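You operate a simulated robot arm through the tools that you are given. There is no shell and no other tool. Be economical: measure what you need, move in short steps, check, and stop when the job is done.

Carry out the task below with a simulated two-armed robot. There is one attempt and no reset: what you move stays moved.

Task
Pick up the white filter marked "fine" from the place y7 of the steel bench under the lamp with one hand, pass it to the other hand and put it on the top of the steel bench.
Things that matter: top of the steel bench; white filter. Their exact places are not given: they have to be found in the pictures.

It is judged by the outcome, as a careful person would: the job done as asked, and still so three seconds after it is handed in. It fails if anything else is knocked over, pushed out of place, dropped, spilled or broken.

Robot
Two 6-joint arms with two-finger grippers on one trunk, on a base that drives. Base frame: it is fixed to the floor where the robot stands at the start and does not move with it; the origin is under the middle of the robot, x ahead of it, y to its left, z up; the surface under the hand at the start is at about z = 0.9. Readings come in m, rad, newtons and seconds.
The left shoulder is at the start at [0.07, 0.176, 1.24], the right one opposite. With the tool pointing down near the work surface each hand reaches from about 0.46 to 0.8 m from the robot's upright axis, wherever it stands, measured 20 degrees to its own side. Places, roughly: top of the steel bench [-2, -3.1, 0.9]. Payload 2.45 kg a hand.
Tool frame (each hand has its own): the origin (TCP) lies between the finger pads and is the grasp point; the fingertips stand 0.026 m ahead of it; z points along the fingers, y is the line along which they close. The gripper opens to 0.096 m. The gripper's body begins 0.069 m behind the TCP.
Orientation is that of the tool frame in the base frame, as a unit quaternion [w, x, y, z]. With the fingers straight down and closing along the base's y, the tool's x points along the base's -x, its y along +y and its z along -z.

Tools
- The arms move only by the tool play_rows. It takes "left_series", "right_series" or both (then of equal length, played together; a hand with none holds still); each is a list of rows, each an object (a shift or turn left out is 0, a gripper value left out holds the last) with "slide": the shift along the tool's x, y, z in m, a list of three; "rot": the turn, a rotation vector about the tool's x, y, z in rad, a list of three; "fingers": the opening, from 0 (shut) to 1 (fully open). In form: [{"slide": [x, y, z], "rot": [ax, ay, az], "fingers": fingers}, ...]. A call has 1 to 12 rows; each row is the pose to reach, as a shift and turn from the pose commanded when the call began, along the tool's axes at that moment. Rows are played at 5 a second. More than 0.05 m and 0.15 rad between two rows, or a gripper value outside its range, and nothing of the call is played. Where a pose cannot be reached the arm comes as near as it can. A force on the tool above 40 N (or 10 N above the force at the start of the call, whichever is more), or a blocked arm, ends the call early, and 0.2 s more pass. Each finger halts on what it meets, pressing with about 31 N; the grip force reading is that of the motor and also rises with nothing between the fingers. The clock runs only during rows and for 0.2 s after the last one: add rows that repeat a pose to give the fingers time. It gives the time, the measured TCP pose, the force on the tool (base axes), the opening and the grip force at its end, in the units of the frame above (readings bear some noise), with the torque about the TCP (base axes, N m) and any sound that the robot's microphone picked up.
- Cameras (640 x 400 px; columns grow to the right, rows downward): "scene" is now at [0.1306, -0.0155, 1.552]; the picture's right is [-0.18, -0.98, 0.00], its down [-0.65, 0.12, -0.75] and it looks along [0.74, -0.13, -0.66] (base axes); focal length 292 px, centre (320, 200). "left" rides on the left gripper at [0.082, -0.003, -0.098] in its tool frame; the picture's right is [0.04, 1.00, 0.00], its down [-0.73, 0.03, -0.68] and it looks along [-0.68, 0.03, 0.73] (tool axes); focal length 256 px, centre (320, 200). "right" rides on the right gripper at [0.082, 0.003, -0.098] in its tool frame; the picture's right is [-0.04, 1.00, 0.00], its down [-0.73, -0.03, -0.68] and it looks along [-0.68, -0.03, 0.73] (tool axes); focal length 256 px, centre (320, 200).
- camera(camera): a new picture of that camera. It takes no simulated time.
- slide_trunk(by): slides the trunk up (or, below 0, down) by that many m; the arms and the scene camera ride with it, the base frame stays. It gives what a move gives, with no picture.
- roll_base(legs): drives the robot by 1 to 6 legs, each [ahead, left, turn to the left] in m, m and rad, along the robot's own axes; the way and the turn of a leg run together, so that a leg with both is an arc; at most 1.5 m and 3.142 rad a leg. The arms and the cameras ride along, it lands a little off, and it stops where it bumps. It gives what a move gives.
- aim_head(pan, tilt): turns the head with the scene camera to pan (to the left, within 1.501 rad either way) and tilt (down, from -0.506 to 1.204), counted from straight ahead of the robot. It gives what a move gives.
- probe_pixels(camera, pixels): there is no depth. For up to 12 entries [column, row, z] of the newest picture of that camera ("zoom" is the newest enlarged one), the place [x, y] in the base frame at which the ray of that pixel passes the height z, good to about 0.002 m. It takes no simulated time.
- zoom(camera, box): a new picture of the part [left, top, right, bottom] of that camera's present view, enlarged. It takes no simulated time.
- hand_in(): hands the job in; it is judged then, once.

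Keep the steps short. Do not move on a guess: measure, check each grasp and each placing, and mend mistakes. In all there are 80 turns and 78 pictures (those below and enlarged ones count). Leave the grippers open and the arms clear of the work at the hand-in unless told otherwise, and finish with a single line.

The tools are called after ">>>" as a command line: name --argument value ..., lists and objects as JSON in quotes. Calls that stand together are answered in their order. play_rows: Moves the arms, as the interface text tells. Its arguments: {"type":"object","properties":{"left_series":{"type":"array","items":{"type":"object","properties":{"slide":{"type":"array","items":{"type":"number"}},"rot":{"type":"array","items":{"type":"number"}},"fingers":{"type":"number"}}}},"right_series":{"type":"array","items":{"type":"object","properties":{"slide":{"type":"array","items":{"type":"number"}},"rot":{"type":"array","items":{"type":"number"}},"fingers":{"type":"number"}}}}},"required":[]} The other tools are called the same way: slide_trunk (by) slides the trunk up or down; roll_base (legs) drives the base; aim_head (pan, tilt) turns the head that bears the scene camera; camera (camera) takes a picture; probe_pixels (camera, pixels) gives the place at which the rays of pixels pass given heights; zoom (camera, box) takes an enlarged picture of a part of a camera's view; hand_in () hands the job in.

At the start:

```text
time_s: 0.0
left_position: [0.628, 0.1409, 1.3103]
left_tool_rot: [0.002, 0.0, 1.0, -0.001]
left_ft_force: [-1.1, -0.5, 0.6]
left_wrist_torque: [0.02, 0.02, 0.01]
left_finger_gap: 0.096
left_gripper_force: 0.0
right_position: [0.4649, -0.3908, 1.2302]
right_tool_rot: [0.0, 0.0, 1.0, 0.0]
right_ft_force: [-0.2, 0.0, 0.2]
right_wrist_torque: [0.04, 0.03, 0.01]
right_finger_gap: 0.0958
right_gripper_force: 0.1
trunk travel left (down, up): [-0.725, 0.115]
robot x, y, heading: [0.0012, 0.0008, 0.002]
head pan, tilt: [-0.178, 0.716]
```

scene: 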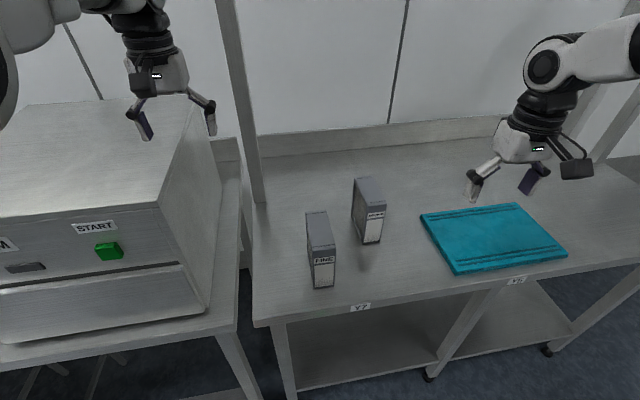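
right: 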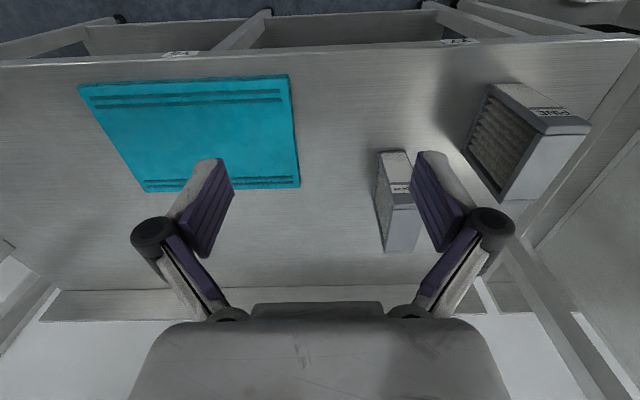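
left: 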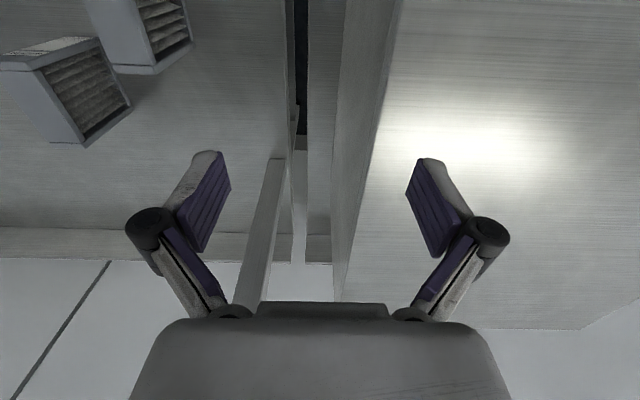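

I see two filters near label Y7 on the bench ahead. I'll zoom in to read the labels.

>>> zoom --camera "scene" --box '[260, 160, 420, 320]'

>>> zoom --camera "right" --box '[360, 20, 620, 260]'

```text
2.50 times, centred on (340, 240) of scene
```

zoom: 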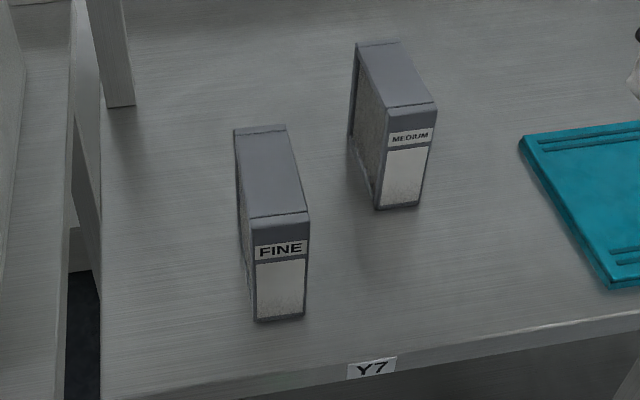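

```text
1.67 times, centred on (490, 140) of right
```

zoom: 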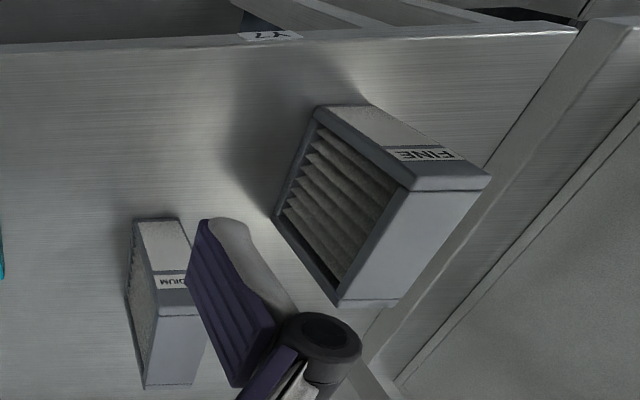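

The nearer filter reads FINE, the other MEDIUM. I'll look around for other benches, the lamp and the destination before moving.

>>> aim_head --pan -1.5 --tilt 0.35

>>> camera --camera "scene"

>>> aim_head --pan 0.0 --tilt 0.0

>>> camera --camera "scene"

>>> aim_head --pan 1.4 --tilt 0.35

>>> camera --camera "scene"

```text
time_s: 1.5
left_position: [0.6283, 0.1414, 1.3115]
left_tool_rot: [0.001, 0.0, 1.0, 0.0]
left_ft_force: [0.1, 1.0, -0.4]
left_wrist_torque: [-0.01, -0.03, -0.03]
left_finger_gap: 0.0961
left_gripper_force: 0.1
right_position: [0.4657, -0.3907, 1.2315]
right_tool_rot: [0.0, 0.001, 1.0, 0.0]
right_ft_force: [0.3, 0.1, -0.3]
right_wrist_torque: [0.0, 0.02, -0.01]
right_finger_gap: 0.0958
right_gripper_force: 0.0
trunk travel left (down, up): [-0.725, 0.115]
robot x, y, heading: [-0.0008, 0.0018, 0.002]
head pan, tilt: [-1.499, 0.351]
```

```text
72 pictures are left
```

scene: 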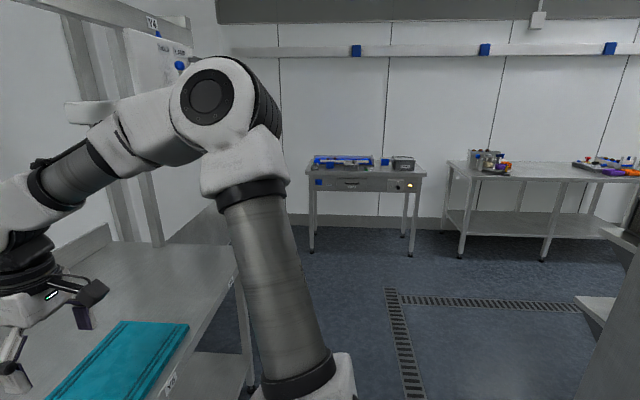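

```text
time_s: 3.1
left_position: [0.6281, 0.1426, 1.3121]
left_tool_rot: [0.001, -0.001, 1.0, 0.001]
left_ft_force: [0.5, 0.3, 0.6]
left_wrist_torque: [0.01, -0.03, -0.01]
left_finger_gap: 0.0959
left_gripper_force: 0.1
right_position: [0.4657, -0.39, 1.2314]
right_tool_rot: [0.0, 0.0, 1.0, -0.001]
right_ft_force: [-0.2, 0.6, -0.4]
right_wrist_torque: [0.0, 0.03, -0.04]
right_finger_gap: 0.0961
right_gripper_force: 0.1
trunk travel left (down, up): [-0.725, 0.115]
robot x, y, heading: [0.0026, -0.0015, 0.0]
head pan, tilt: [0.0, 0.0]
```

```text
71 pictures are left
```

scene: 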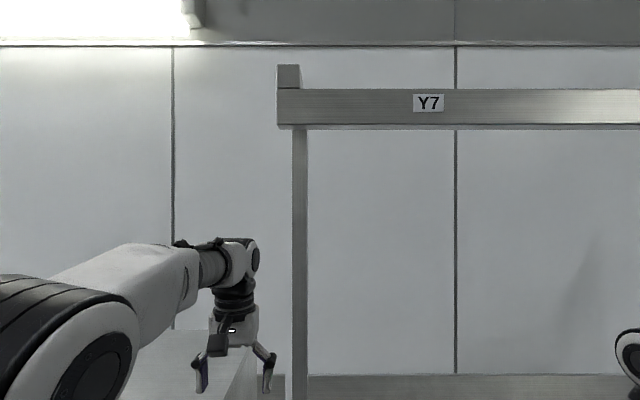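

```text
time_s: 4.6
left_position: [0.6292, 0.143, 1.311]
left_tool_rot: [0.001, 0.0, 1.0, 0.0]
left_ft_force: [0.5, 0.1, 0.7]
left_wrist_torque: [-0.01, 0.0, 0.03]
left_finger_gap: 0.0959
left_gripper_force: 0.0
right_position: [0.4656, -0.3908, 1.2305]
right_tool_rot: [0.0, 0.0, 1.0, 0.0]
right_ft_force: [-0.6, -0.7, -0.5]
right_wrist_torque: [0.01, 0.03, 0.0]
right_finger_gap: 0.0961
right_gripper_force: 0.1
trunk travel left (down, up): [-0.725, 0.115]
robot x, y, heading: [-0.0011, -0.0022, -0.002]
head pan, tilt: [1.4, 0.351]
```

```text
70 pictures are left
```

scene: 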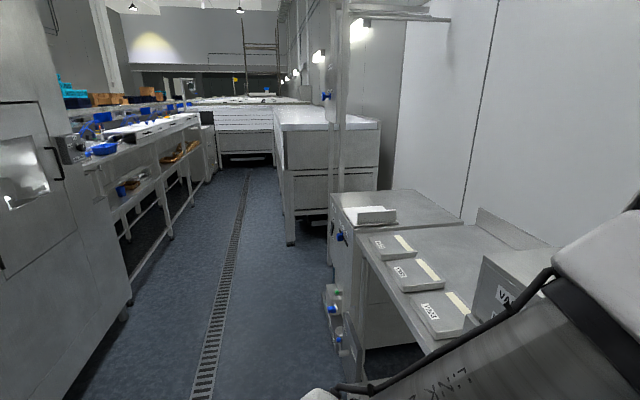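

The lamp and Y7 mark match the bench ahead. The destination is the other steel bench at the right. Now I'll measure the FINE filter.

>>> aim_head --pan -0.1 --tilt 0.85

>>> zoom --camera "scene" --box '[220, 90, 460, 240]'

```text
time_s: 6.2
left_position: [0.6289, 0.1407, 1.3107]
left_tool_rot: [0.0, 0.0, 1.0, 0.0]
left_ft_force: [0.5, -0.3, -0.2]
left_wrist_torque: [-0.01, 0.03, 0.0]
left_finger_gap: 0.0962
left_gripper_force: 0.1
right_position: [0.4649, -0.3913, 1.2318]
right_tool_rot: [0.0, 0.0, 1.0, 0.001]
right_ft_force: [0.7, -1.3, -0.2]
right_wrist_torque: [0.01, 0.01, -0.02]
right_finger_gap: 0.096
right_gripper_force: 0.1
trunk travel left (down, up): [-0.725, 0.115]
robot x, y, heading: [-0.0019, 0.0002, -0.002]
head pan, tilt: [-0.099, 0.85]
```

```text
2.67 times, centred on (340, 165) of scene
```

zoom: 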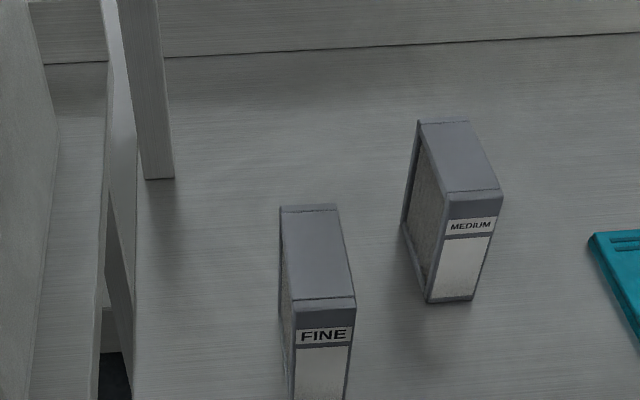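

The base is cut off; I'll take a lower crop.

>>> zoom --camera "scene" --box '[260, 150, 420, 250]'

```text
4.00 times, centred on (340, 200) of scene
```

zoom: 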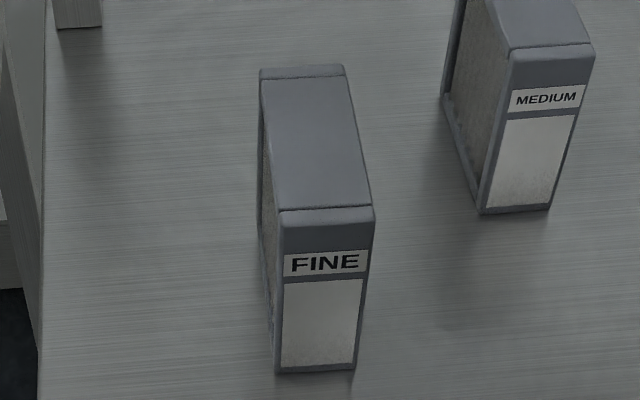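

>>> probe_pixels --camera "zoom" --pixels '[[277, 373, 0.9], [355, 370, 0.9], [279, 213, 1.03], [374, 208, 1.03], [279, 213, 1.05], [374, 208, 1.05], [259, 72, 1.03], [344, 66, 1.03], [259, 72, 1.05], [344, 66, 1.05], [279, 213, 1.01], [374, 208, 1.01]]'

```text
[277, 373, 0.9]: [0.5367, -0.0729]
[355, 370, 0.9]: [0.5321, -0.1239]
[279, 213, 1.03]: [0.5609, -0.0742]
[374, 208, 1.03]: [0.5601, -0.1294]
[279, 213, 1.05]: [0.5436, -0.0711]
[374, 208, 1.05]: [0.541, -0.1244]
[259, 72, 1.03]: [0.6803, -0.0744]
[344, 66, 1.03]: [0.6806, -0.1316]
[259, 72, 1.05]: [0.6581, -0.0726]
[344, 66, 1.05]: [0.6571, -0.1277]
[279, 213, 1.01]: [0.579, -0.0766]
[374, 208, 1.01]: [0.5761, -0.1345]
```

The table height fits 0.9; the FINE filter spans about x 0.537–0.652, y −0.072…−0.126, top ≈1.055. I'll check how near MEDIUM is and look with the right camera while moving the right hand above FINE.

>>> probe_pixels --camera "zoom" --pixels '[[511, 55, 1.055], [592, 43, 1.055], [480, 212, 0.9], [549, 209, 0.9], [443, 100, 0.9], [60, 25, 0.9], [102, 25, 0.9]]'

>>> play_rows --right_series '[{"slide": [-0.02, 0.045, 0]}, {"slide": [-0.04, 0.09, 0]}, {"slide": [-0.06, 0.135, 0]}, {"slide": [-0.08, 0.18, 0]}, {"slide": [-0.1, 0.225, 0]}, {"slide": [-0.12, 0.265, 0], "fingers": 0.85}, {"slide": [-0.128, 0.291, 0], "fingers": 0.85}, {"slide": [-0.128, 0.291, 0], "fingers": 0.85}]'

>>> camera --camera "right"

>>> camera --camera "scene"

```text
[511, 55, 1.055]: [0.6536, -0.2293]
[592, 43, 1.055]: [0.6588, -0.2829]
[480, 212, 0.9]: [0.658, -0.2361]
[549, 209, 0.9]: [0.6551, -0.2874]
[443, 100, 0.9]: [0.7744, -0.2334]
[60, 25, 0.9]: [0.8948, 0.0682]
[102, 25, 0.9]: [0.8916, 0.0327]
```

```text
time_s: 8.0
left_position: [0.6294, 0.1423, 1.3105]
left_tool_rot: [0.001, 0.0, 1.0, 0.0]
left_ft_force: [0.5, -0.3, -0.6]
left_wrist_torque: [0.05, -0.02, 0.04]
left_finger_gap: 0.0958
left_gripper_force: 0.0
right_position: [0.5934, -0.0994, 1.2319]
right_tool_rot: [0.001, 0.003, 1.0, 0.003]
right_ft_force: [-0.1, -0.6, -0.5]
right_wrist_torque: [-0.01, -0.03, 0.03]
right_finger_gap: 0.0818
right_gripper_force: 0.1
trunk travel left (down, up): [-0.725, 0.115]
robot x, y, heading: [-0.0008, 0.0009, 0.003]
head pan, tilt: [-0.099, 0.85]
```

```text
67 pictures are left
```

right: 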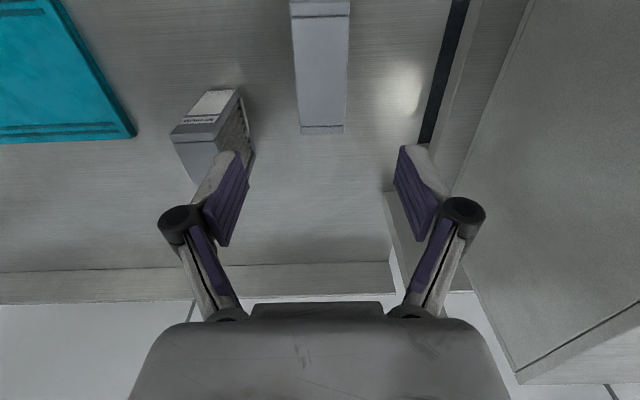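

```text
66 pictures are left
```

scene: 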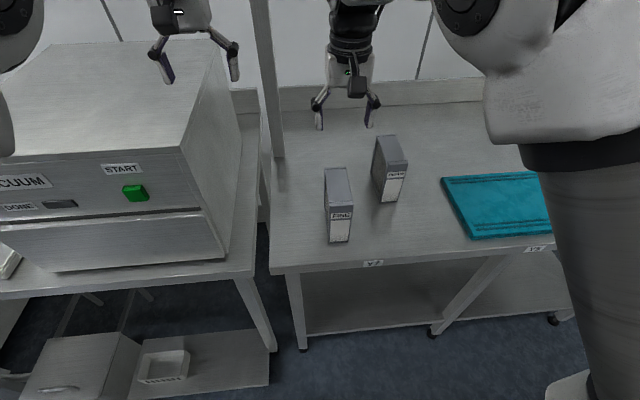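

The hand is above the filter. I'll check the top's position via the right camera (rear top edge at row ~133, columns 301–343).

>>> probe_pixels --camera "right" --pixels '[[301, 130, 1.055], [343, 130, 1.055], [292, 17, 1.055], [350, 17, 1.055], [290, 2, 1.055], [349, 2, 1.055]]'

```text
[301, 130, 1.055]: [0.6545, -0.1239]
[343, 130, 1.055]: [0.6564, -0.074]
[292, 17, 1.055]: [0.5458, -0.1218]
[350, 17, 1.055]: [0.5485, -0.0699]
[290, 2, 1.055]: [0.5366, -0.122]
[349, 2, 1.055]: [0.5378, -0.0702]
```

Centre ≈(0.595, −0.097), aligned with hand. Lowering to just above the top, then around it.

>>> play_rows --right_series '[{"slide": [-0.001, 0.002, 0.04]}, {"slide": [-0.001, 0.002, 0.08]}, {"slide": [-0.001, 0.002, 0.12]}, {"slide": [-0.001, 0.002, 0.12]}]'

>>> camera --camera "right"

>>> zoom --camera "scene" --box '[270, 60, 430, 260]'

```text
time_s: 9.0
left_position: [0.629, 0.1423, 1.3119]
left_tool_rot: [0.0, -0.001, 1.0, 0.0]
left_ft_force: [0.3, -0.6, 0.4]
left_wrist_torque: [-0.03, 0.03, 0.01]
left_finger_gap: 0.096
left_gripper_force: 0.1
right_position: [0.5958, -0.1017, 1.1092]
right_tool_rot: [-0.001, 0.009, 1.0, 0.01]
right_ft_force: [0.1, 1.3, -1.0]
right_wrist_torque: [-0.01, 0.0, -0.02]
right_finger_gap: 0.0815
right_gripper_force: 0.1
trunk travel left (down, up): [-0.725, 0.115]
robot x, y, heading: [0.0007, 0.0009, -0.001]
head pan, tilt: [-0.099, 0.85]
```

```text
65 pictures are left
```

right: 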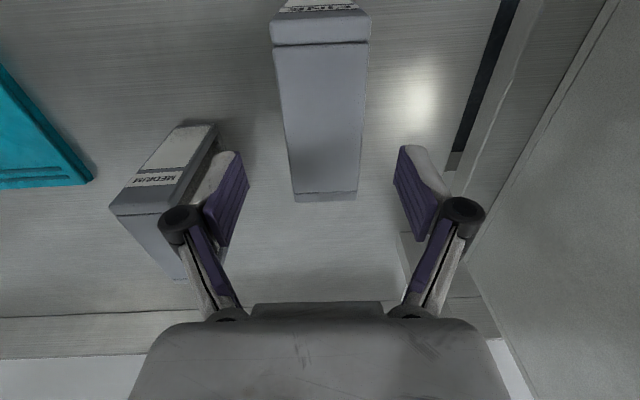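

```text
2.00 times, centred on (350, 160) of scene
```

zoom: 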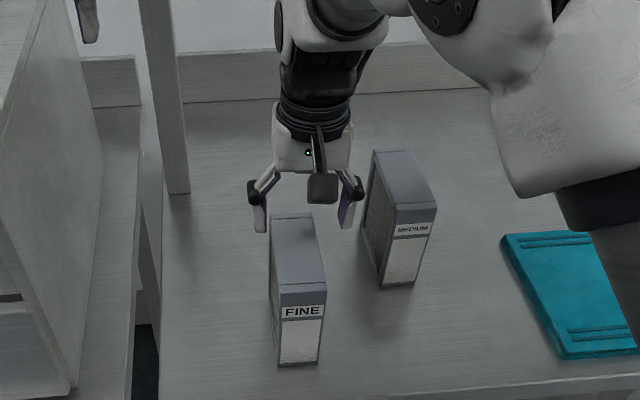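

Hand reads y −0.102, slightly off; filter centre is at −0.097. I'll correct by +0.005 and descend to z≈1.027.

>>> play_rows --right_series '[{"slide": [0, 0.005, 0.02]}, {"slide": [0, 0.005, 0.05]}, {"slide": [0, 0.005, 0.08]}, {"slide": [0, 0.005, 0.08]}]'

>>> camera --camera "right"

>>> zoom --camera "scene" --box '[270, 60, 430, 260]'

```text
time_s: 10.0
left_position: [0.6285, 0.1423, 1.3109]
left_tool_rot: [0.001, 0.0, 1.0, 0.0]
left_ft_force: [1.1, 0.9, 0.5]
left_wrist_torque: [0.01, -0.02, 0.03]
left_finger_gap: 0.096
left_gripper_force: 0.1
right_position: [0.5942, -0.0947, 1.0298]
right_tool_rot: [-0.001, 0.003, 1.0, 0.002]
right_ft_force: [-0.3, -0.1, -0.6]
right_wrist_torque: [0.0, -0.04, 0.02]
right_finger_gap: 0.0817
right_gripper_force: 0.1
trunk travel left (down, up): [-0.725, 0.115]
robot x, y, heading: [-0.0019, 0.0026, 0.0]
head pan, tilt: [-0.099, 0.85]
```

```text
63 pictures are left
```

right: 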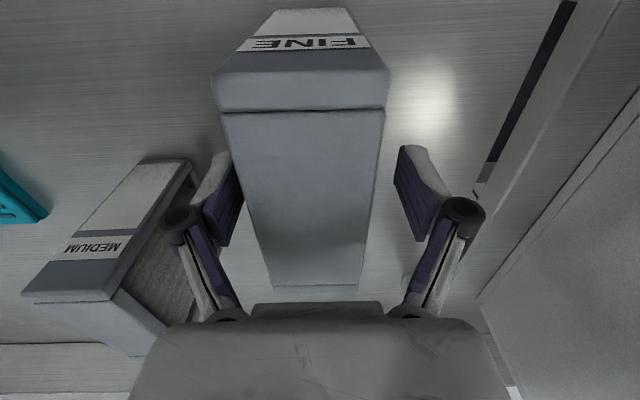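

```text
2.00 times, centred on (350, 160) of scene
```

zoom: 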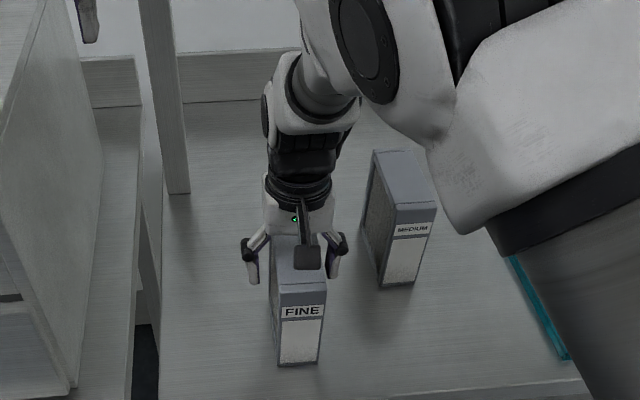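

Filter sits slightly right of centre between fingers; shift −0.003 and close.

>>> play_rows --right_series '[{"slide": [0, -0.003, 0.002]}, {"slide": [0, -0.003, 0.002], "fingers": 0.6}, {"slide": [0, -0.003, 0.002], "fingers": 0.5}, {"slide": [0, -0.003, 0.002], "fingers": 0.2}, {"slide": [0, -0.003, 0.002], "fingers": 0.2}, {"slide": [0, -0.003, 0.002], "fingers": 0.2}]'

```text
time_s: 11.4
left_position: [0.6291, 0.1422, 1.3114]
left_tool_rot: [0.001, 0.001, 1.0, 0.001]
left_ft_force: [0.7, -0.3, 0.0]
left_wrist_torque: [0.0, 0.0, 0.0]
left_finger_gap: 0.0959
left_gripper_force: 0.1
right_position: [0.5953, -0.095, 1.0277]
right_tool_rot: [-0.001, 0.001, 1.0, 0.001]
right_ft_force: [0.7, 0.9, 0.2]
right_wrist_torque: [-0.01, 0.03, 0.0]
right_finger_gap: 0.0536
right_gripper_force: 30.7
trunk travel left (down, up): [-0.725, 0.115]
robot x, y, heading: [0.0027, -0.0003, -0.0]
head pan, tilt: [-0.099, 0.85]
```

Gripped at 0.0536 m opening. Lifting 0.05 and checking.

>>> play_rows --right_series '[{"slide": [0, 0, -0.02]}, {"slide": [0, 0, -0.05]}, {"slide": [0, 0, -0.09]}, {"slide": [0, 0, -0.13]}, {"slide": [0, 0, -0.17]}, {"slide": [0, 0, -0.2]}, {"slide": [0, 0, -0.2]}]'

>>> camera --camera "scene"

>>> camera --camera "right"

```text
time_s: 13.0
left_position: [0.6294, 0.1427, 1.3094]
left_tool_rot: [0.001, 0.001, 1.0, 0.0]
left_ft_force: [0.6, -0.4, -0.1]
left_wrist_torque: [0.0, 0.03, 0.01]
left_finger_gap: 0.096
left_gripper_force: 0.1
right_position: [0.5963, -0.0971, 1.2303]
right_tool_rot: [0.0, 0.003, 1.0, 0.005]
right_ft_force: [0.3, 0.0, -2.5]
right_wrist_torque: [-0.01, 0.06, -0.03]
right_finger_gap: 0.0535
right_gripper_force: 30.8
trunk travel left (down, up): [-0.725, 0.115]
robot x, y, heading: [0.0001, -0.0, -0.002]
head pan, tilt: [-0.099, 0.85]
```

```text
61 pictures are left
```

scene: 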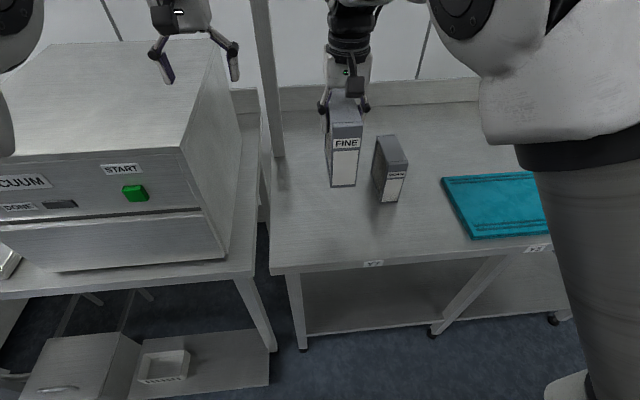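

```text
60 pictures are left
```

right: 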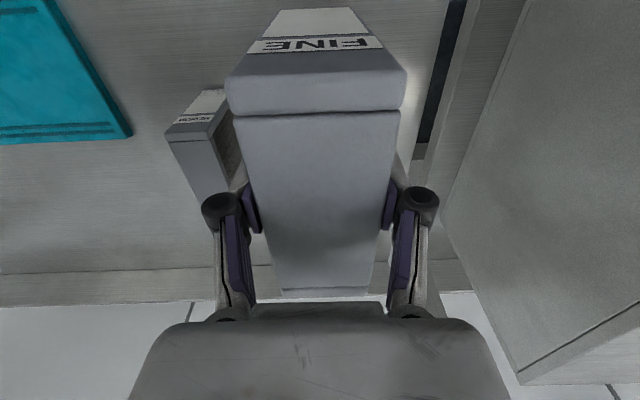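

Lifted cleanly, weight ≈2.5 N, held straight. Before backing off I look to both rear sides to see room.

>>> aim_head --pan -1.5 --tilt 0.6

>>> camera --camera "scene"

>>> probe_pixels --camera "scene" --pixels '[[600, 100, 0.9], [630, 120, 0.9], [600, 200, 0.9], [600, 300, 0.0], [630, 350, 0.0], [600, 200, 0.3], [445, 95, 0.9], [620, 60, 0.9], [400, 380, 0.0], [380, 240, 0.0]]'

>>> aim_head --pan 1.5 --tilt 0.6

>>> camera --camera "scene"

>>> probe_pixels --camera "scene" --pixels '[[50, 350, 0.0], [100, 300, 0.0], [100, 250, 0.0], [150, 200, 0.0], [200, 350, 0.0]]'

```text
time_s: 14.5
left_position: [0.6294, 0.1411, 1.311]
left_tool_rot: [0.0, 0.0, 1.0, 0.0]
left_ft_force: [-0.4, -0.5, 0.3]
left_wrist_torque: [-0.03, -0.02, 0.0]
left_finger_gap: 0.0961
left_gripper_force: 0.0
right_position: [0.5964, -0.0969, 1.2306]
right_tool_rot: [0.001, 0.004, 1.0, 0.005]
right_ft_force: [0.1, -0.2, -2.2]
right_wrist_torque: [0.02, 0.02, -0.01]
right_finger_gap: 0.0534
right_gripper_force: 31.5
trunk travel left (down, up): [-0.725, 0.115]
robot x, y, heading: [0.0001, 0.0018, -0.006]
head pan, tilt: [-1.499, 0.6]
```

```text
59 pictures are left
```

scene: 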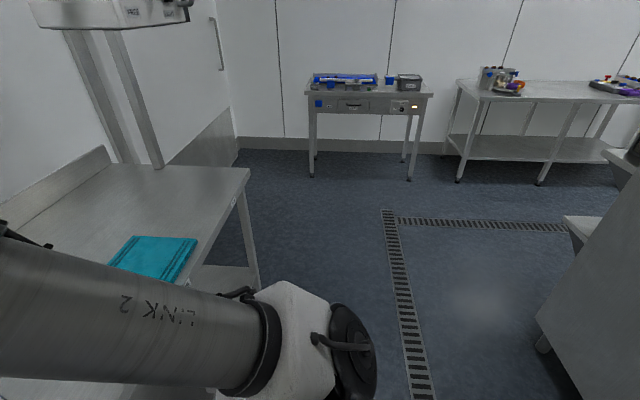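

```text
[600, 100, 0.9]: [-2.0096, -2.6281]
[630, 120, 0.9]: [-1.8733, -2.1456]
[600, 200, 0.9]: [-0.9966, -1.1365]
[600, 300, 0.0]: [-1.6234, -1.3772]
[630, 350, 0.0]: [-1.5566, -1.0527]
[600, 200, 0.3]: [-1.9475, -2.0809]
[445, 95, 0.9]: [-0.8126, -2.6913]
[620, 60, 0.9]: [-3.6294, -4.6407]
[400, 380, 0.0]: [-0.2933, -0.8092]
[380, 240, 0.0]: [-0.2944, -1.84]
```

```text
time_s: 17.1
left_position: [0.6293, 0.1415, 1.31]
left_tool_rot: [0.001, 0.0, 1.0, 0.0]
left_ft_force: [0.7, 0.3, -1.3]
left_wrist_torque: [-0.02, 0.02, 0.0]
left_finger_gap: 0.0961
left_gripper_force: 0.1
right_position: [0.5965, -0.0977, 1.2296]
right_tool_rot: [-0.001, 0.004, 1.0, 0.005]
right_ft_force: [0.6, 0.4, -1.8]
right_wrist_torque: [0.0, 0.01, 0.03]
right_finger_gap: 0.0533
right_gripper_force: 30.6
trunk travel left (down, up): [-0.725, 0.115]
robot x, y, heading: [-0.0013, -0.0005, -0.003]
head pan, tilt: [1.499, 0.6]
```

```text
58 pictures are left
```

scene: 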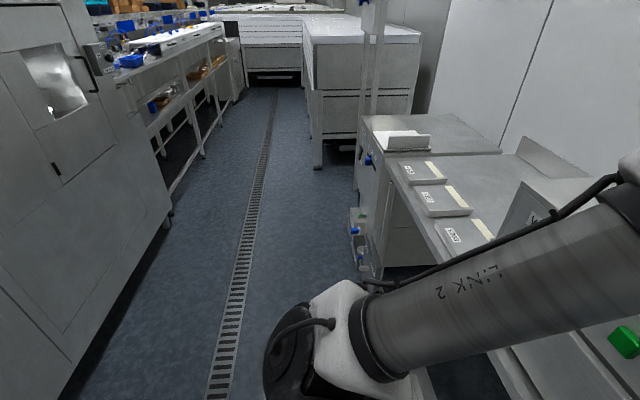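

```text
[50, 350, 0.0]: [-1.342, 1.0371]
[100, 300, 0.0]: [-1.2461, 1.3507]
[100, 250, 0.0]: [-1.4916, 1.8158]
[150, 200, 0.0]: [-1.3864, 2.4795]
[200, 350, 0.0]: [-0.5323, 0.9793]
```

Cabinets behind are at x≈−1.25, aisle is clear. I back up 0.4 m, turn right 90° (arms are above bench height), and face the target bench.

>>> roll_base --legs '[[-0.4, 0, 0], [0, 0, -1.57]]'

>>> aim_head --pan 0 --tilt 0.55

>>> camera --camera "scene"

```text
time_s: 23.4
left_position: [-0.2515, -0.6301, 1.3101]
left_tool_rot: [0.0, 0.708, 0.706, 0.0]
left_ft_force: [0.5, 0.7, -0.7]
left_wrist_torque: [-0.01, -0.02, -0.02]
left_finger_gap: 0.0958
left_gripper_force: 0.1
right_position: [-0.4903, -0.5972, 1.2301]
right_tool_rot: [0.004, 0.712, 0.702, 0.003]
right_ft_force: [-0.5, -0.5, -0.9]
right_wrist_torque: [0.02, -0.02, 0.0]
right_finger_gap: 0.0533
right_gripper_force: 31.4
trunk travel left (down, up): [-0.725, 0.115]
robot x, y, heading: [-0.3905, 0.0015, -1.578]
head pan, tilt: [1.499, 0.6]
```

```text
time_s: 25.0
left_position: [-0.2509, -0.6308, 1.3114]
left_tool_rot: [0.0, 0.709, 0.705, -0.001]
left_ft_force: [0.1, -0.5, 0.6]
left_wrist_torque: [0.01, 0.01, -0.01]
left_finger_gap: 0.096
left_gripper_force: 0.0
right_position: [-0.4914, -0.5972, 1.2308]
right_tool_rot: [0.004, 0.711, 0.703, 0.004]
right_ft_force: [0.2, 0.0, -2.3]
right_wrist_torque: [0.05, -0.03, 0.0]
right_finger_gap: 0.0537
right_gripper_force: 30.4
trunk travel left (down, up): [-0.725, 0.115]
robot x, y, heading: [-0.3948, -0.0026, -1.58]
head pan, tilt: [0.0, 0.55]
```

```text
57 pictures are left
```

scene: 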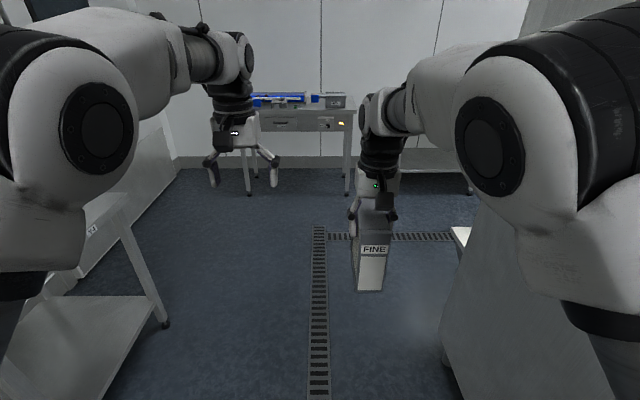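

The aisle ahead is clear. Driving ahead 1.0 m to open floor and viewing the target bench.

>>> roll_base --legs '[[0.95, 0, 0]]'

>>> aim_head --pan -0.75 --tilt 0.45

>>> camera --camera "scene"

```text
time_s: 30.1
left_position: [-0.2487, -1.5914, 1.3114]
left_tool_rot: [0.002, 0.707, 0.707, -0.001]
left_ft_force: [-0.7, 0.6, 0.1]
left_wrist_torque: [-0.02, 0.02, -0.01]
left_finger_gap: 0.0959
left_gripper_force: 0.0
right_position: [-0.4879, -1.5606, 1.2296]
right_tool_rot: [0.005, 0.709, 0.705, 0.004]
right_ft_force: [1.1, -0.3, -1.9]
right_wrist_torque: [0.02, -0.01, -0.02]
right_finger_gap: 0.0535
right_gripper_force: 31.5
trunk travel left (down, up): [-0.725, 0.115]
robot x, y, heading: [-0.3926, -0.9643, -1.571]
head pan, tilt: [0.0, 0.55]
```

```text
time_s: 31.2
left_position: [-0.2497, -1.5922, 1.3111]
left_tool_rot: [0.0, 0.706, 0.708, -0.001]
left_ft_force: [-0.6, -0.1, 0.0]
left_wrist_torque: [-0.02, 0.01, 0.02]
left_finger_gap: 0.096
left_gripper_force: 0.0
right_position: [-0.4891, -1.56, 1.2302]
right_tool_rot: [0.004, 0.709, 0.705, 0.004]
right_ft_force: [0.7, 0.6, -1.8]
right_wrist_torque: [0.0, -0.03, 0.01]
right_finger_gap: 0.0536
right_gripper_force: 31.5
trunk travel left (down, up): [-0.725, 0.115]
robot x, y, heading: [-0.3928, -0.9639, -1.574]
head pan, tilt: [-0.75, 0.45]
```

```text
56 pictures are left
```

scene: 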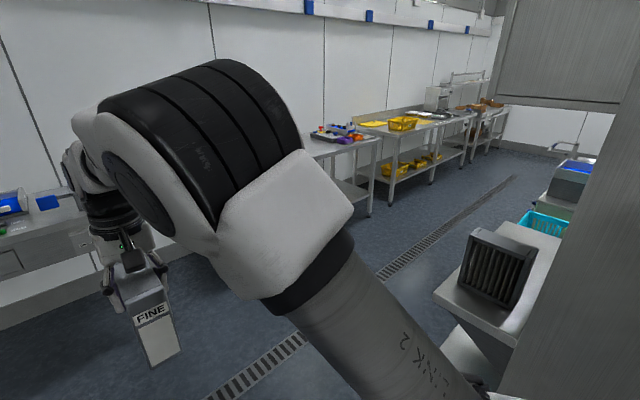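

I'll now prepare the handover here in the open: right hand turns the filter 90° (its rear end toward the left hand), left hand turns opposite and moves away to the left.

>>> play_rows --right_series '[{"slide": [0.0015, -0.005, -0.006], "rot": [0, 0, -0.143]}, {"slide": [0.003, -0.01, -0.013], "rot": [0, 0, -0.286]}, {"slide": [0.0045, -0.015, -0.019], "rot": [0, 0, -0.428]}, {"slide": [0.006, -0.02, -0.026], "rot": [0, 0, -0.571]}, {"slide": [0.0075, -0.025, -0.032], "rot": [0, 0, -0.714]}, {"slide": [0.009, -0.03, -0.038], "rot": [0, 0, -0.857]}, {"slide": [0.0105, -0.035, -0.045], "rot": [0, 0, -1.0]}, {"slide": [0.012, -0.04, -0.051], "rot": [0, 0, -1.143]}, {"slide": [0.0135, -0.045, -0.058], "rot": [0, 0, -1.285]}, {"slide": [0.015, -0.05, -0.065], "rot": [0, 0, -1.428]}, {"slide": [0.016, -0.053, -0.07], "rot": [0, 0, -1.571]}, {"slide": [0.016, -0.053, -0.07], "rot": [0, 0, -1.571]}]' --left_series '[{"slide": [0.0045, 0.01, -0.003], "rot": [0, 0, 0.143]}, {"slide": [0.009, 0.02, -0.006], "rot": [0, 0, 0.286]}, {"slide": [0.0135, 0.03, -0.009], "rot": [0, 0, 0.428]}, {"slide": [0.018, 0.04, -0.012], "rot": [0, 0, 0.571]}, {"slide": [0.0225, 0.05, -0.015], "rot": [0, 0, 0.714]}, {"slide": [0.027, 0.06, -0.018], "rot": [0, 0, 0.857]}, {"slide": [0.0315, 0.07, -0.021], "rot": [0, 0, 1.0]}, {"slide": [0.036, 0.08, -0.024], "rot": [0, 0, 1.143]}, {"slide": [0.0405, 0.09, -0.027], "rot": [0, 0, 1.285]}, {"slide": [0.045, 0.1, -0.03], "rot": [0, 0, 1.428]}, {"slide": [0.05, 0.11, -0.03], "rot": [0, 0, 1.571]}, {"slide": [0.05, 0.11, -0.03], "rot": [0, 0, 1.571]}]'

>>> aim_head --pan 0 --tilt 0.55

>>> camera --camera "scene"

```text
time_s: 33.8
left_position: [-0.1403, -1.5426, 1.3402]
left_tool_rot: [0.0, 1.0, 0.0, 0.0]
left_ft_force: [0.5, -0.1, 1.0]
left_wrist_torque: [0.0, -0.02, -0.02]
left_finger_gap: 0.0959
left_gripper_force: 0.0
right_position: [-0.5425, -1.5436, 1.2988]
right_tool_rot: [0.006, 0.003, 1.0, -0.001]
right_ft_force: [0.3, 0.3, -1.5]
right_wrist_torque: [0.0, -0.01, -0.01]
right_finger_gap: 0.0533
right_gripper_force: 30.9
trunk travel left (down, up): [-0.725, 0.115]
robot x, y, heading: [-0.394, -0.9612, -1.567]
head pan, tilt: [-0.75, 0.45]
```

```text
time_s: 34.9
left_position: [-0.1394, -1.5434, 1.3391]
left_tool_rot: [0.002, 1.0, 0.001, 0.001]
left_ft_force: [0.7, 0.3, 0.2]
left_wrist_torque: [-0.02, 0.03, -0.02]
left_finger_gap: 0.096
left_gripper_force: 0.0
right_position: [-0.5413, -1.5432, 1.3001]
right_tool_rot: [0.006, 0.004, 1.0, 0.0]
right_ft_force: [-0.1, 0.2, -1.8]
right_wrist_torque: [0.01, 0.0, -0.02]
right_finger_gap: 0.0536
right_gripper_force: 30.6
trunk travel left (down, up): [-0.725, 0.115]
robot x, y, heading: [-0.3914, -0.9632, -1.572]
head pan, tilt: [0.0, 0.55]
```

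```text
55 pictures are left
```

scene: 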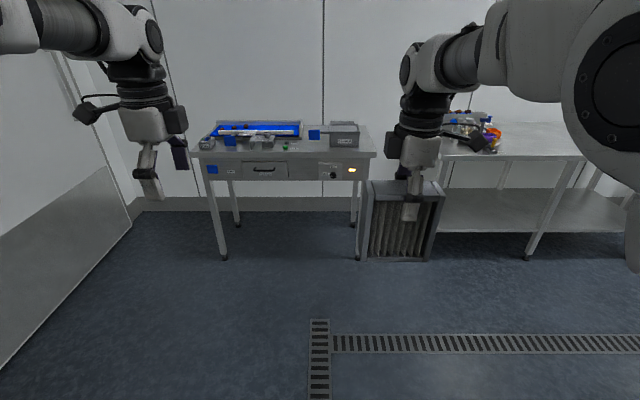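

Filter centre is now at about (−0.541, −1.543), long side along x. I'll tilt the left hand 50° toward it and stop short.

>>> play_rows --left_series '[{"slide": [-0.027, 0, 0], "rot": [0, -0.125, 0]}, {"slide": [-0.054, 0, 0], "rot": [0, -0.25, 0]}, {"slide": [-0.081, 0, 0], "rot": [0, -0.375, 0]}, {"slide": [-0.108, 0, 0], "rot": [0, -0.5, 0]}, {"slide": [-0.135, 0, 0], "rot": [0, -0.625, 0]}, {"slide": [-0.162, 0, 0], "rot": [0, -0.75, 0]}, {"slide": [-0.19, 0, 0], "rot": [0, -0.873, 0]}, {"slide": [-0.19, 0, 0], "rot": [0, -0.873, 0]}]'

>>> camera --camera "scene"

>>> camera --camera "left"

```text
time_s: 36.7
left_position: [-0.3298, -1.5416, 1.3416]
left_tool_rot: [0.001, 0.906, 0.001, -0.423]
left_ft_force: [0.2, -0.3, 0.0]
left_wrist_torque: [0.01, 0.03, 0.03]
left_finger_gap: 0.0962
left_gripper_force: 0.0
right_position: [-0.5412, -1.5437, 1.2995]
right_tool_rot: [0.006, 0.004, 1.0, 0.0]
right_ft_force: [-0.7, 0.2, -1.3]
right_wrist_torque: [-0.01, 0.02, -0.01]
right_finger_gap: 0.0536
right_gripper_force: 31.1
trunk travel left (down, up): [-0.725, 0.115]
robot x, y, heading: [-0.3894, -0.964, -1.568]
head pan, tilt: [0.0, 0.55]
```

```text
54 pictures are left
```

scene: 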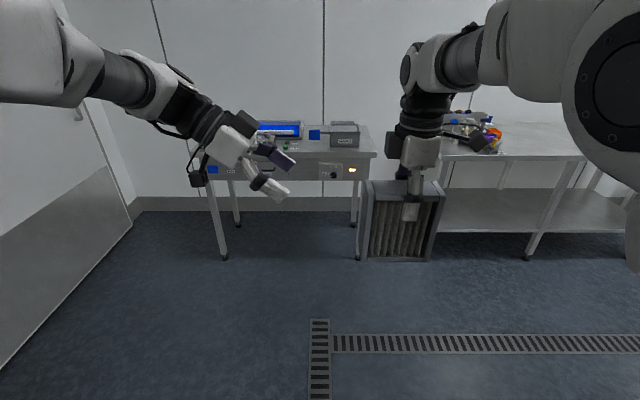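

```text
53 pictures are left
```

left: 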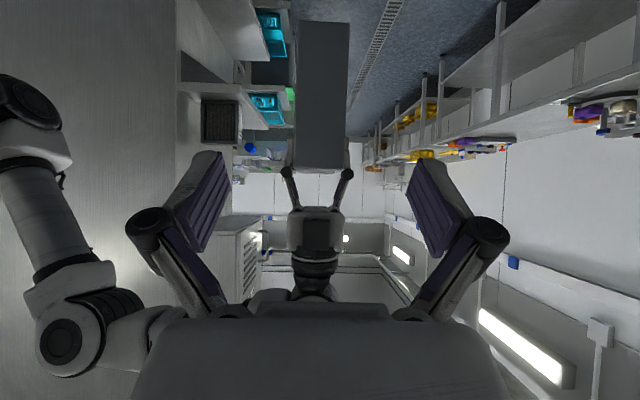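

The view is lined up: filter end face centred at column ~322. Approaching along the fingers, pausing before contact.

>>> play_rows --left_series '[{"slide": [-0.02, 0.001, 0.024]}, {"slide": [-0.04, 0.002, 0.048]}, {"slide": [-0.04, 0.002, 0.088]}, {"slide": [-0.04, 0.002, 0.128]}, {"slide": [-0.04, 0.002, 0.128]}]'

>>> camera --camera "scene"

>>> camera --camera "left"

```text
time_s: 37.9
left_position: [-0.4449, -1.5473, 1.2994]
left_tool_rot: [0.007, 0.901, 0.004, -0.433]
left_ft_force: [1.1, -0.5, 0.8]
left_wrist_torque: [0.04, 0.04, 0.01]
left_finger_gap: 0.0959
left_gripper_force: 0.0
right_position: [-0.5416, -1.5428, 1.3002]
right_tool_rot: [0.005, 0.004, 1.0, -0.001]
right_ft_force: [-0.3, 0.8, -1.1]
right_wrist_torque: [0.01, 0.0, -0.03]
right_finger_gap: 0.0536
right_gripper_force: 30.8
trunk travel left (down, up): [-0.725, 0.115]
robot x, y, heading: [-0.3909, -0.9597, -1.573]
head pan, tilt: [0.0, 0.55]
```

```text
52 pictures are left
```

scene: 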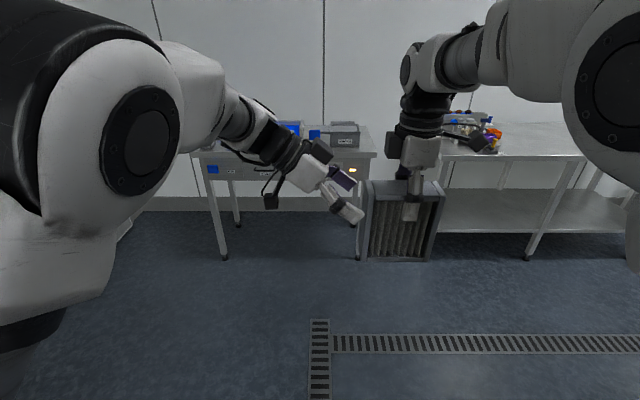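

```text
51 pictures are left
```

left: 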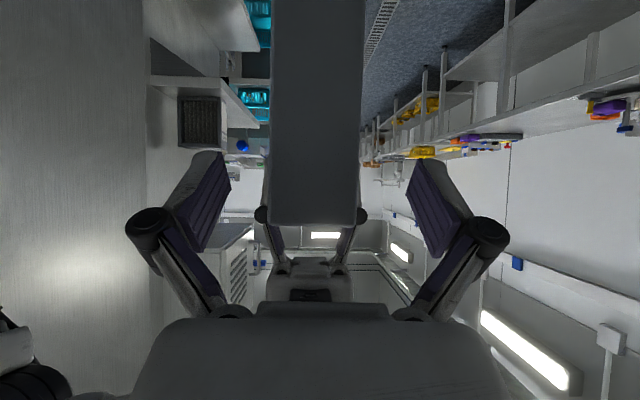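

Left hand lags a little (x −0.445, expected −0.454). I'll hold a moment and see whether it settles.

>>> play_rows --left_series '[{"slide": [0, 0, 0]}, {"slide": [0, 0, 0]}]'

```text
time_s: 38.5
left_position: [-0.4455, -1.5475, 1.2964]
left_tool_rot: [0.005, 0.901, 0.006, -0.433]
left_ft_force: [0.0, -0.8, -0.8]
left_wrist_torque: [0.0, 0.02, -0.03]
left_finger_gap: 0.0958
left_gripper_force: 0.1
right_position: [-0.5409, -1.5433, 1.2997]
right_tool_rot: [0.005, 0.003, 1.0, 0.0]
right_ft_force: [-0.1, -0.1, -1.7]
right_wrist_torque: [0.02, -0.03, 0.0]
right_finger_gap: 0.0534
right_gripper_force: 31.0
trunk travel left (down, up): [-0.725, 0.115]
robot x, y, heading: [-0.3901, -0.961, -1.563]
head pan, tilt: [0.0, 0.55]
```

The left arm is near a reach limit here. I'll move both hands together 0.07 further ahead and 0.05 to the left, keeping their relation.

>>> play_rows --left_series '[{"slide": [0.01, 0.021, -0.013]}, {"slide": [0.021, 0.045, -0.026]}, {"slide": [0.031, 0.067, -0.039]}, {"slide": [0.031, 0.067, -0.039]}, {"slide": [0.031, 0.067, -0.039]}]' --right_series '[{"slide": [-0.017, -0.023, 0]}, {"slide": [-0.034, -0.047, 0]}, {"slide": [-0.05, -0.07, 0]}, {"slide": [-0.05, -0.07, 0]}, {"slide": [-0.05, -0.07, 0]}]'

```text
time_s: 39.7
left_position: [-0.4047, -1.6107, 1.2901]
left_tool_rot: [0.002, 0.906, 0.0, -0.422]
left_ft_force: [-0.6, 0.2, 0.0]
left_wrist_torque: [-0.01, 0.0, -0.03]
left_finger_gap: 0.0959
left_gripper_force: 0.0
right_position: [-0.4923, -1.6137, 1.3007]
right_tool_rot: [0.006, 0.004, 1.0, 0.0]
right_ft_force: [-0.1, 0.6, -1.6]
right_wrist_torque: [0.0, 0.02, -0.03]
right_finger_gap: 0.0535
right_gripper_force: 31.3
trunk travel left (down, up): [-0.725, 0.115]
robot x, y, heading: [-0.3935, -0.9641, -1.569]
head pan, tilt: [0.0, 0.55]
```

Left hand now reaches accurately. Final approach to (−0.450, −1.6137, 1.25) around the filter's end, in two checks.

>>> play_rows --left_series '[{"slide": [0.001, 0.003, 0.02]}, {"slide": [0.002, 0.003, 0.04]}, {"slide": [0.002, 0.003, 0.06]}, {"slide": [0.002, 0.003, 0.06]}, {"slide": [0.002, 0.003, 0.06]}]'

>>> camera --camera "left"

>>> zoom --camera "scene" --box '[240, 100, 480, 280]'

```text
time_s: 40.9
left_position: [-0.4488, -1.6142, 1.2515]
left_tool_rot: [0.002, 0.906, 0.001, -0.423]
left_ft_force: [0.0, 0.5, 0.5]
left_wrist_torque: [0.0, 0.0, 0.01]
left_finger_gap: 0.0957
left_gripper_force: 0.0
right_position: [-0.4933, -1.6134, 1.3023]
right_tool_rot: [0.006, 0.003, 1.0, 0.0]
right_ft_force: [0.5, -0.6, -1.9]
right_wrist_torque: [0.02, 0.02, 0.03]
right_finger_gap: 0.0534
right_gripper_force: 30.7
trunk travel left (down, up): [-0.725, 0.115]
robot x, y, heading: [-0.3946, -0.9657, -1.566]
head pan, tilt: [0.0, 0.55]
```

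```text
50 pictures are left
```

left: 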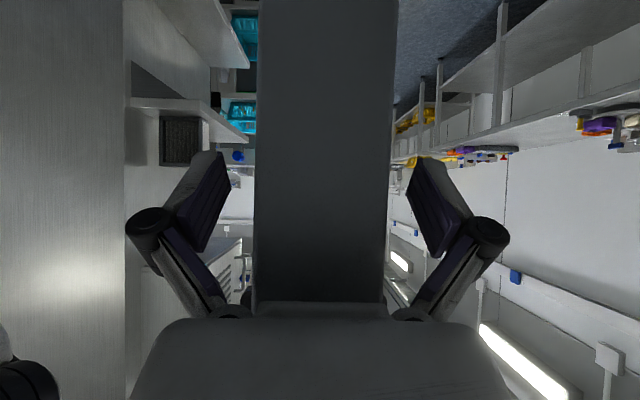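

```text
2.22 times, centred on (360, 190) of scene
```

zoom: 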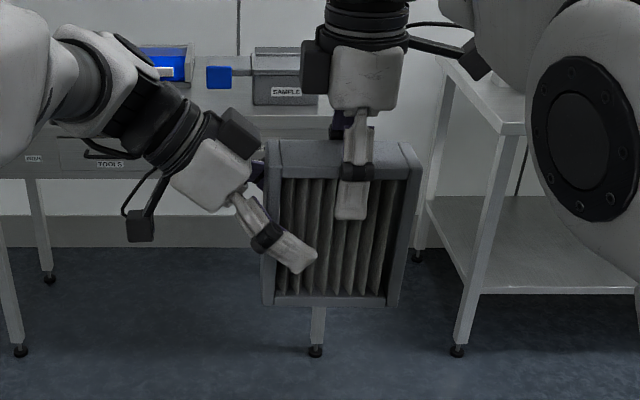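

Left fingers straddle the end, clear of the right finger. Closing the left.

>>> play_rows --left_series '[{"fingers": 0.7}, {"fingers": 0.6}, {"fingers": 0.55}, {"fingers": 0.2}, {"fingers": 0.2}, {"fingers": 0.2}]'

>>> zoom --camera "scene" --box '[240, 100, 480, 280]'

```text
time_s: 42.3
left_position: [-0.4495, -1.6145, 1.2502]
left_tool_rot: [0.002, 0.906, 0.001, -0.422]
left_ft_force: [2.3, 2.0, -0.1]
left_wrist_torque: [-0.3, 0.17, -0.13]
left_finger_gap: 0.0534
left_gripper_force: 30.4
right_position: [-0.4941, -1.6146, 1.3009]
right_tool_rot: [0.006, 0.004, 1.0, 0.0]
right_ft_force: [-2.0, -2.1, -1.1]
right_wrist_torque: [0.24, -0.06, -0.03]
right_finger_gap: 0.0533
right_gripper_force: 31.0
trunk travel left (down, up): [-0.725, 0.115]
robot x, y, heading: [-0.3919, -0.966, -1.57]
head pan, tilt: [0.0, 0.55]
```

```text
2.22 times, centred on (360, 190) of scene
```

zoom: 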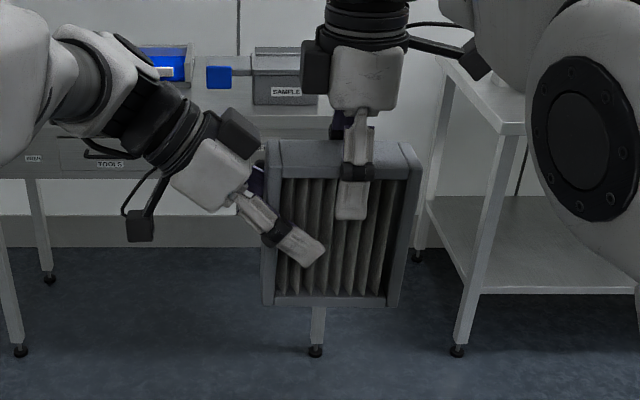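

Both hold at 0.0534 m. Opening the right hand and, separately, watching the load pass to the left.

>>> play_rows --right_series '[{"fingers": 0.6}, {"fingers": 0.7}, {"fingers": 0.85}, {"fingers": 0.9}, {"fingers": 0.9}]'

>>> zoom --camera "scene" --box '[240, 100, 480, 280]'

```text
time_s: 43.5
left_position: [-0.4498, -1.6154, 1.2505]
left_tool_rot: [0.002, 0.907, 0.001, -0.422]
left_ft_force: [0.7, 0.8, -0.5]
left_wrist_torque: [0.01, -0.01, 0.0]
left_finger_gap: 0.0537
left_gripper_force: 30.6
right_position: [-0.4943, -1.6152, 1.3013]
right_tool_rot: [0.006, 0.004, 1.0, 0.0]
right_ft_force: [-0.4, -0.4, -0.8]
right_wrist_torque: [-0.01, 0.02, 0.0]
right_finger_gap: 0.0862
right_gripper_force: 0.0
trunk travel left (down, up): [-0.725, 0.115]
robot x, y, heading: [-0.3924, -0.964, -1.565]
head pan, tilt: [0.0, 0.55]
```

```text
2.22 times, centred on (360, 190) of scene
```

zoom: 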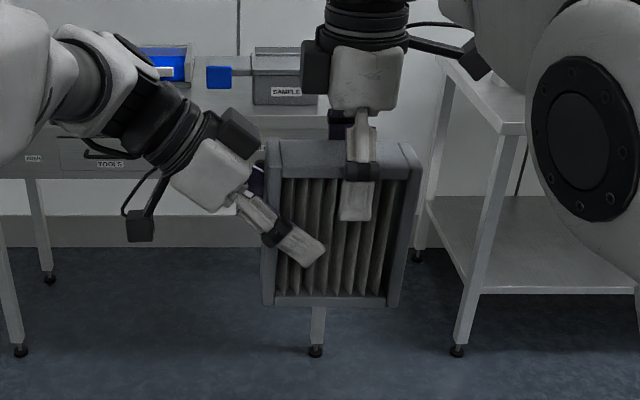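

Right is open and the filter stays put in the left hand. Raising the right hand clear, then moving away to the right.

>>> play_rows --right_series '[{"slide": [0, 0, -0.03]}, {"slide": [0, 0, -0.06]}, {"slide": [0, 0, -0.09]}, {"slide": [0, 0, -0.11]}, {"slide": [0.03, 0.01, -0.12]}, {"slide": [0.07, 0.03, -0.12]}, {"slide": [0.11, 0.05, -0.12]}, {"slide": [0.15, 0.07, -0.12]}, {"slide": [0.19, 0.09, -0.12]}, {"slide": [0.19, 0.09, -0.12]}]'

>>> camera --camera "scene"

```text
time_s: 45.7
left_position: [-0.4476, -1.6169, 1.2501]
left_tool_rot: [0.001, 0.906, 0.001, -0.423]
left_ft_force: [0.9, 0.2, 0.4]
left_wrist_torque: [0.01, -0.07, -0.02]
left_finger_gap: 0.0536
left_gripper_force: 30.8
right_position: [-0.6855, -1.5252, 1.4175]
right_tool_rot: [0.004, 0.003, 1.0, 0.001]
right_ft_force: [0.1, -1.0, -1.6]
right_wrist_torque: [0.07, 0.01, 0.0]
right_finger_gap: 0.0864
right_gripper_force: 0.1
right hand out of reach, approached as far as the arm can: row 3, 4, 5
trunk travel left (down, up): [-0.725, 0.115]
robot x, y, heading: [-0.3947, -0.964, -1.57]
head pan, tilt: [0.0, 0.55]
```

```text
46 pictures are left
```

scene: 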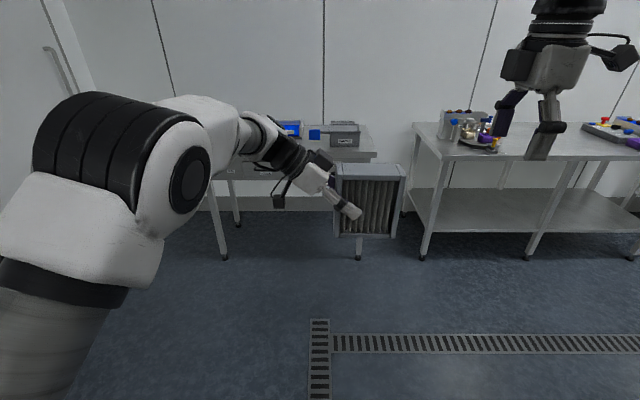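

The filter is held level by the left hand. Now I look closely at the target bench and its free space.

>>> zoom --camera "scene" --box '[400, 80, 640, 230]'

>>> probe_pixels --camera "scene" --pixels '[[412, 150, 0.9], [440, 158, 0.9], [530, 160, 0.9], [600, 160, 0.9], [496, 152, 0.9], [420, 123, 0.9], [585, 125, 0.9], [610, 142, 0.9], [560, 130, 0.9]]'

```text
2.67 times, centred on (520, 155) of scene
```

zoom: 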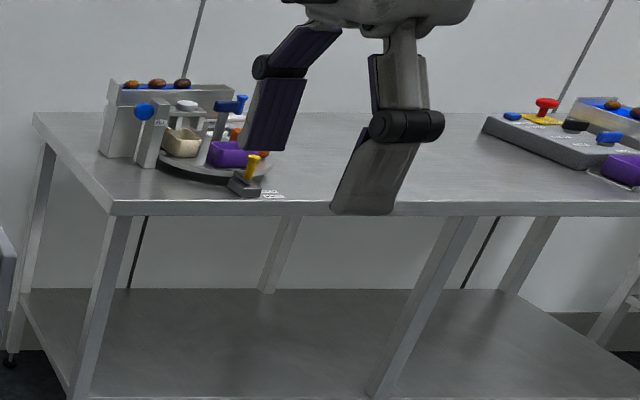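

```text
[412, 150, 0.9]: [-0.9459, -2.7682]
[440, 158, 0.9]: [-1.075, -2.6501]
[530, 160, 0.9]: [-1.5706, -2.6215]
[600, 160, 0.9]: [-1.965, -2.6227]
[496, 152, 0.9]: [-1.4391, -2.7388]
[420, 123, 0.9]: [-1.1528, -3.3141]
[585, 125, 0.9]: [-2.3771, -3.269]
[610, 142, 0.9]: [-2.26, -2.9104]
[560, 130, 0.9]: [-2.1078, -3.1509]
```

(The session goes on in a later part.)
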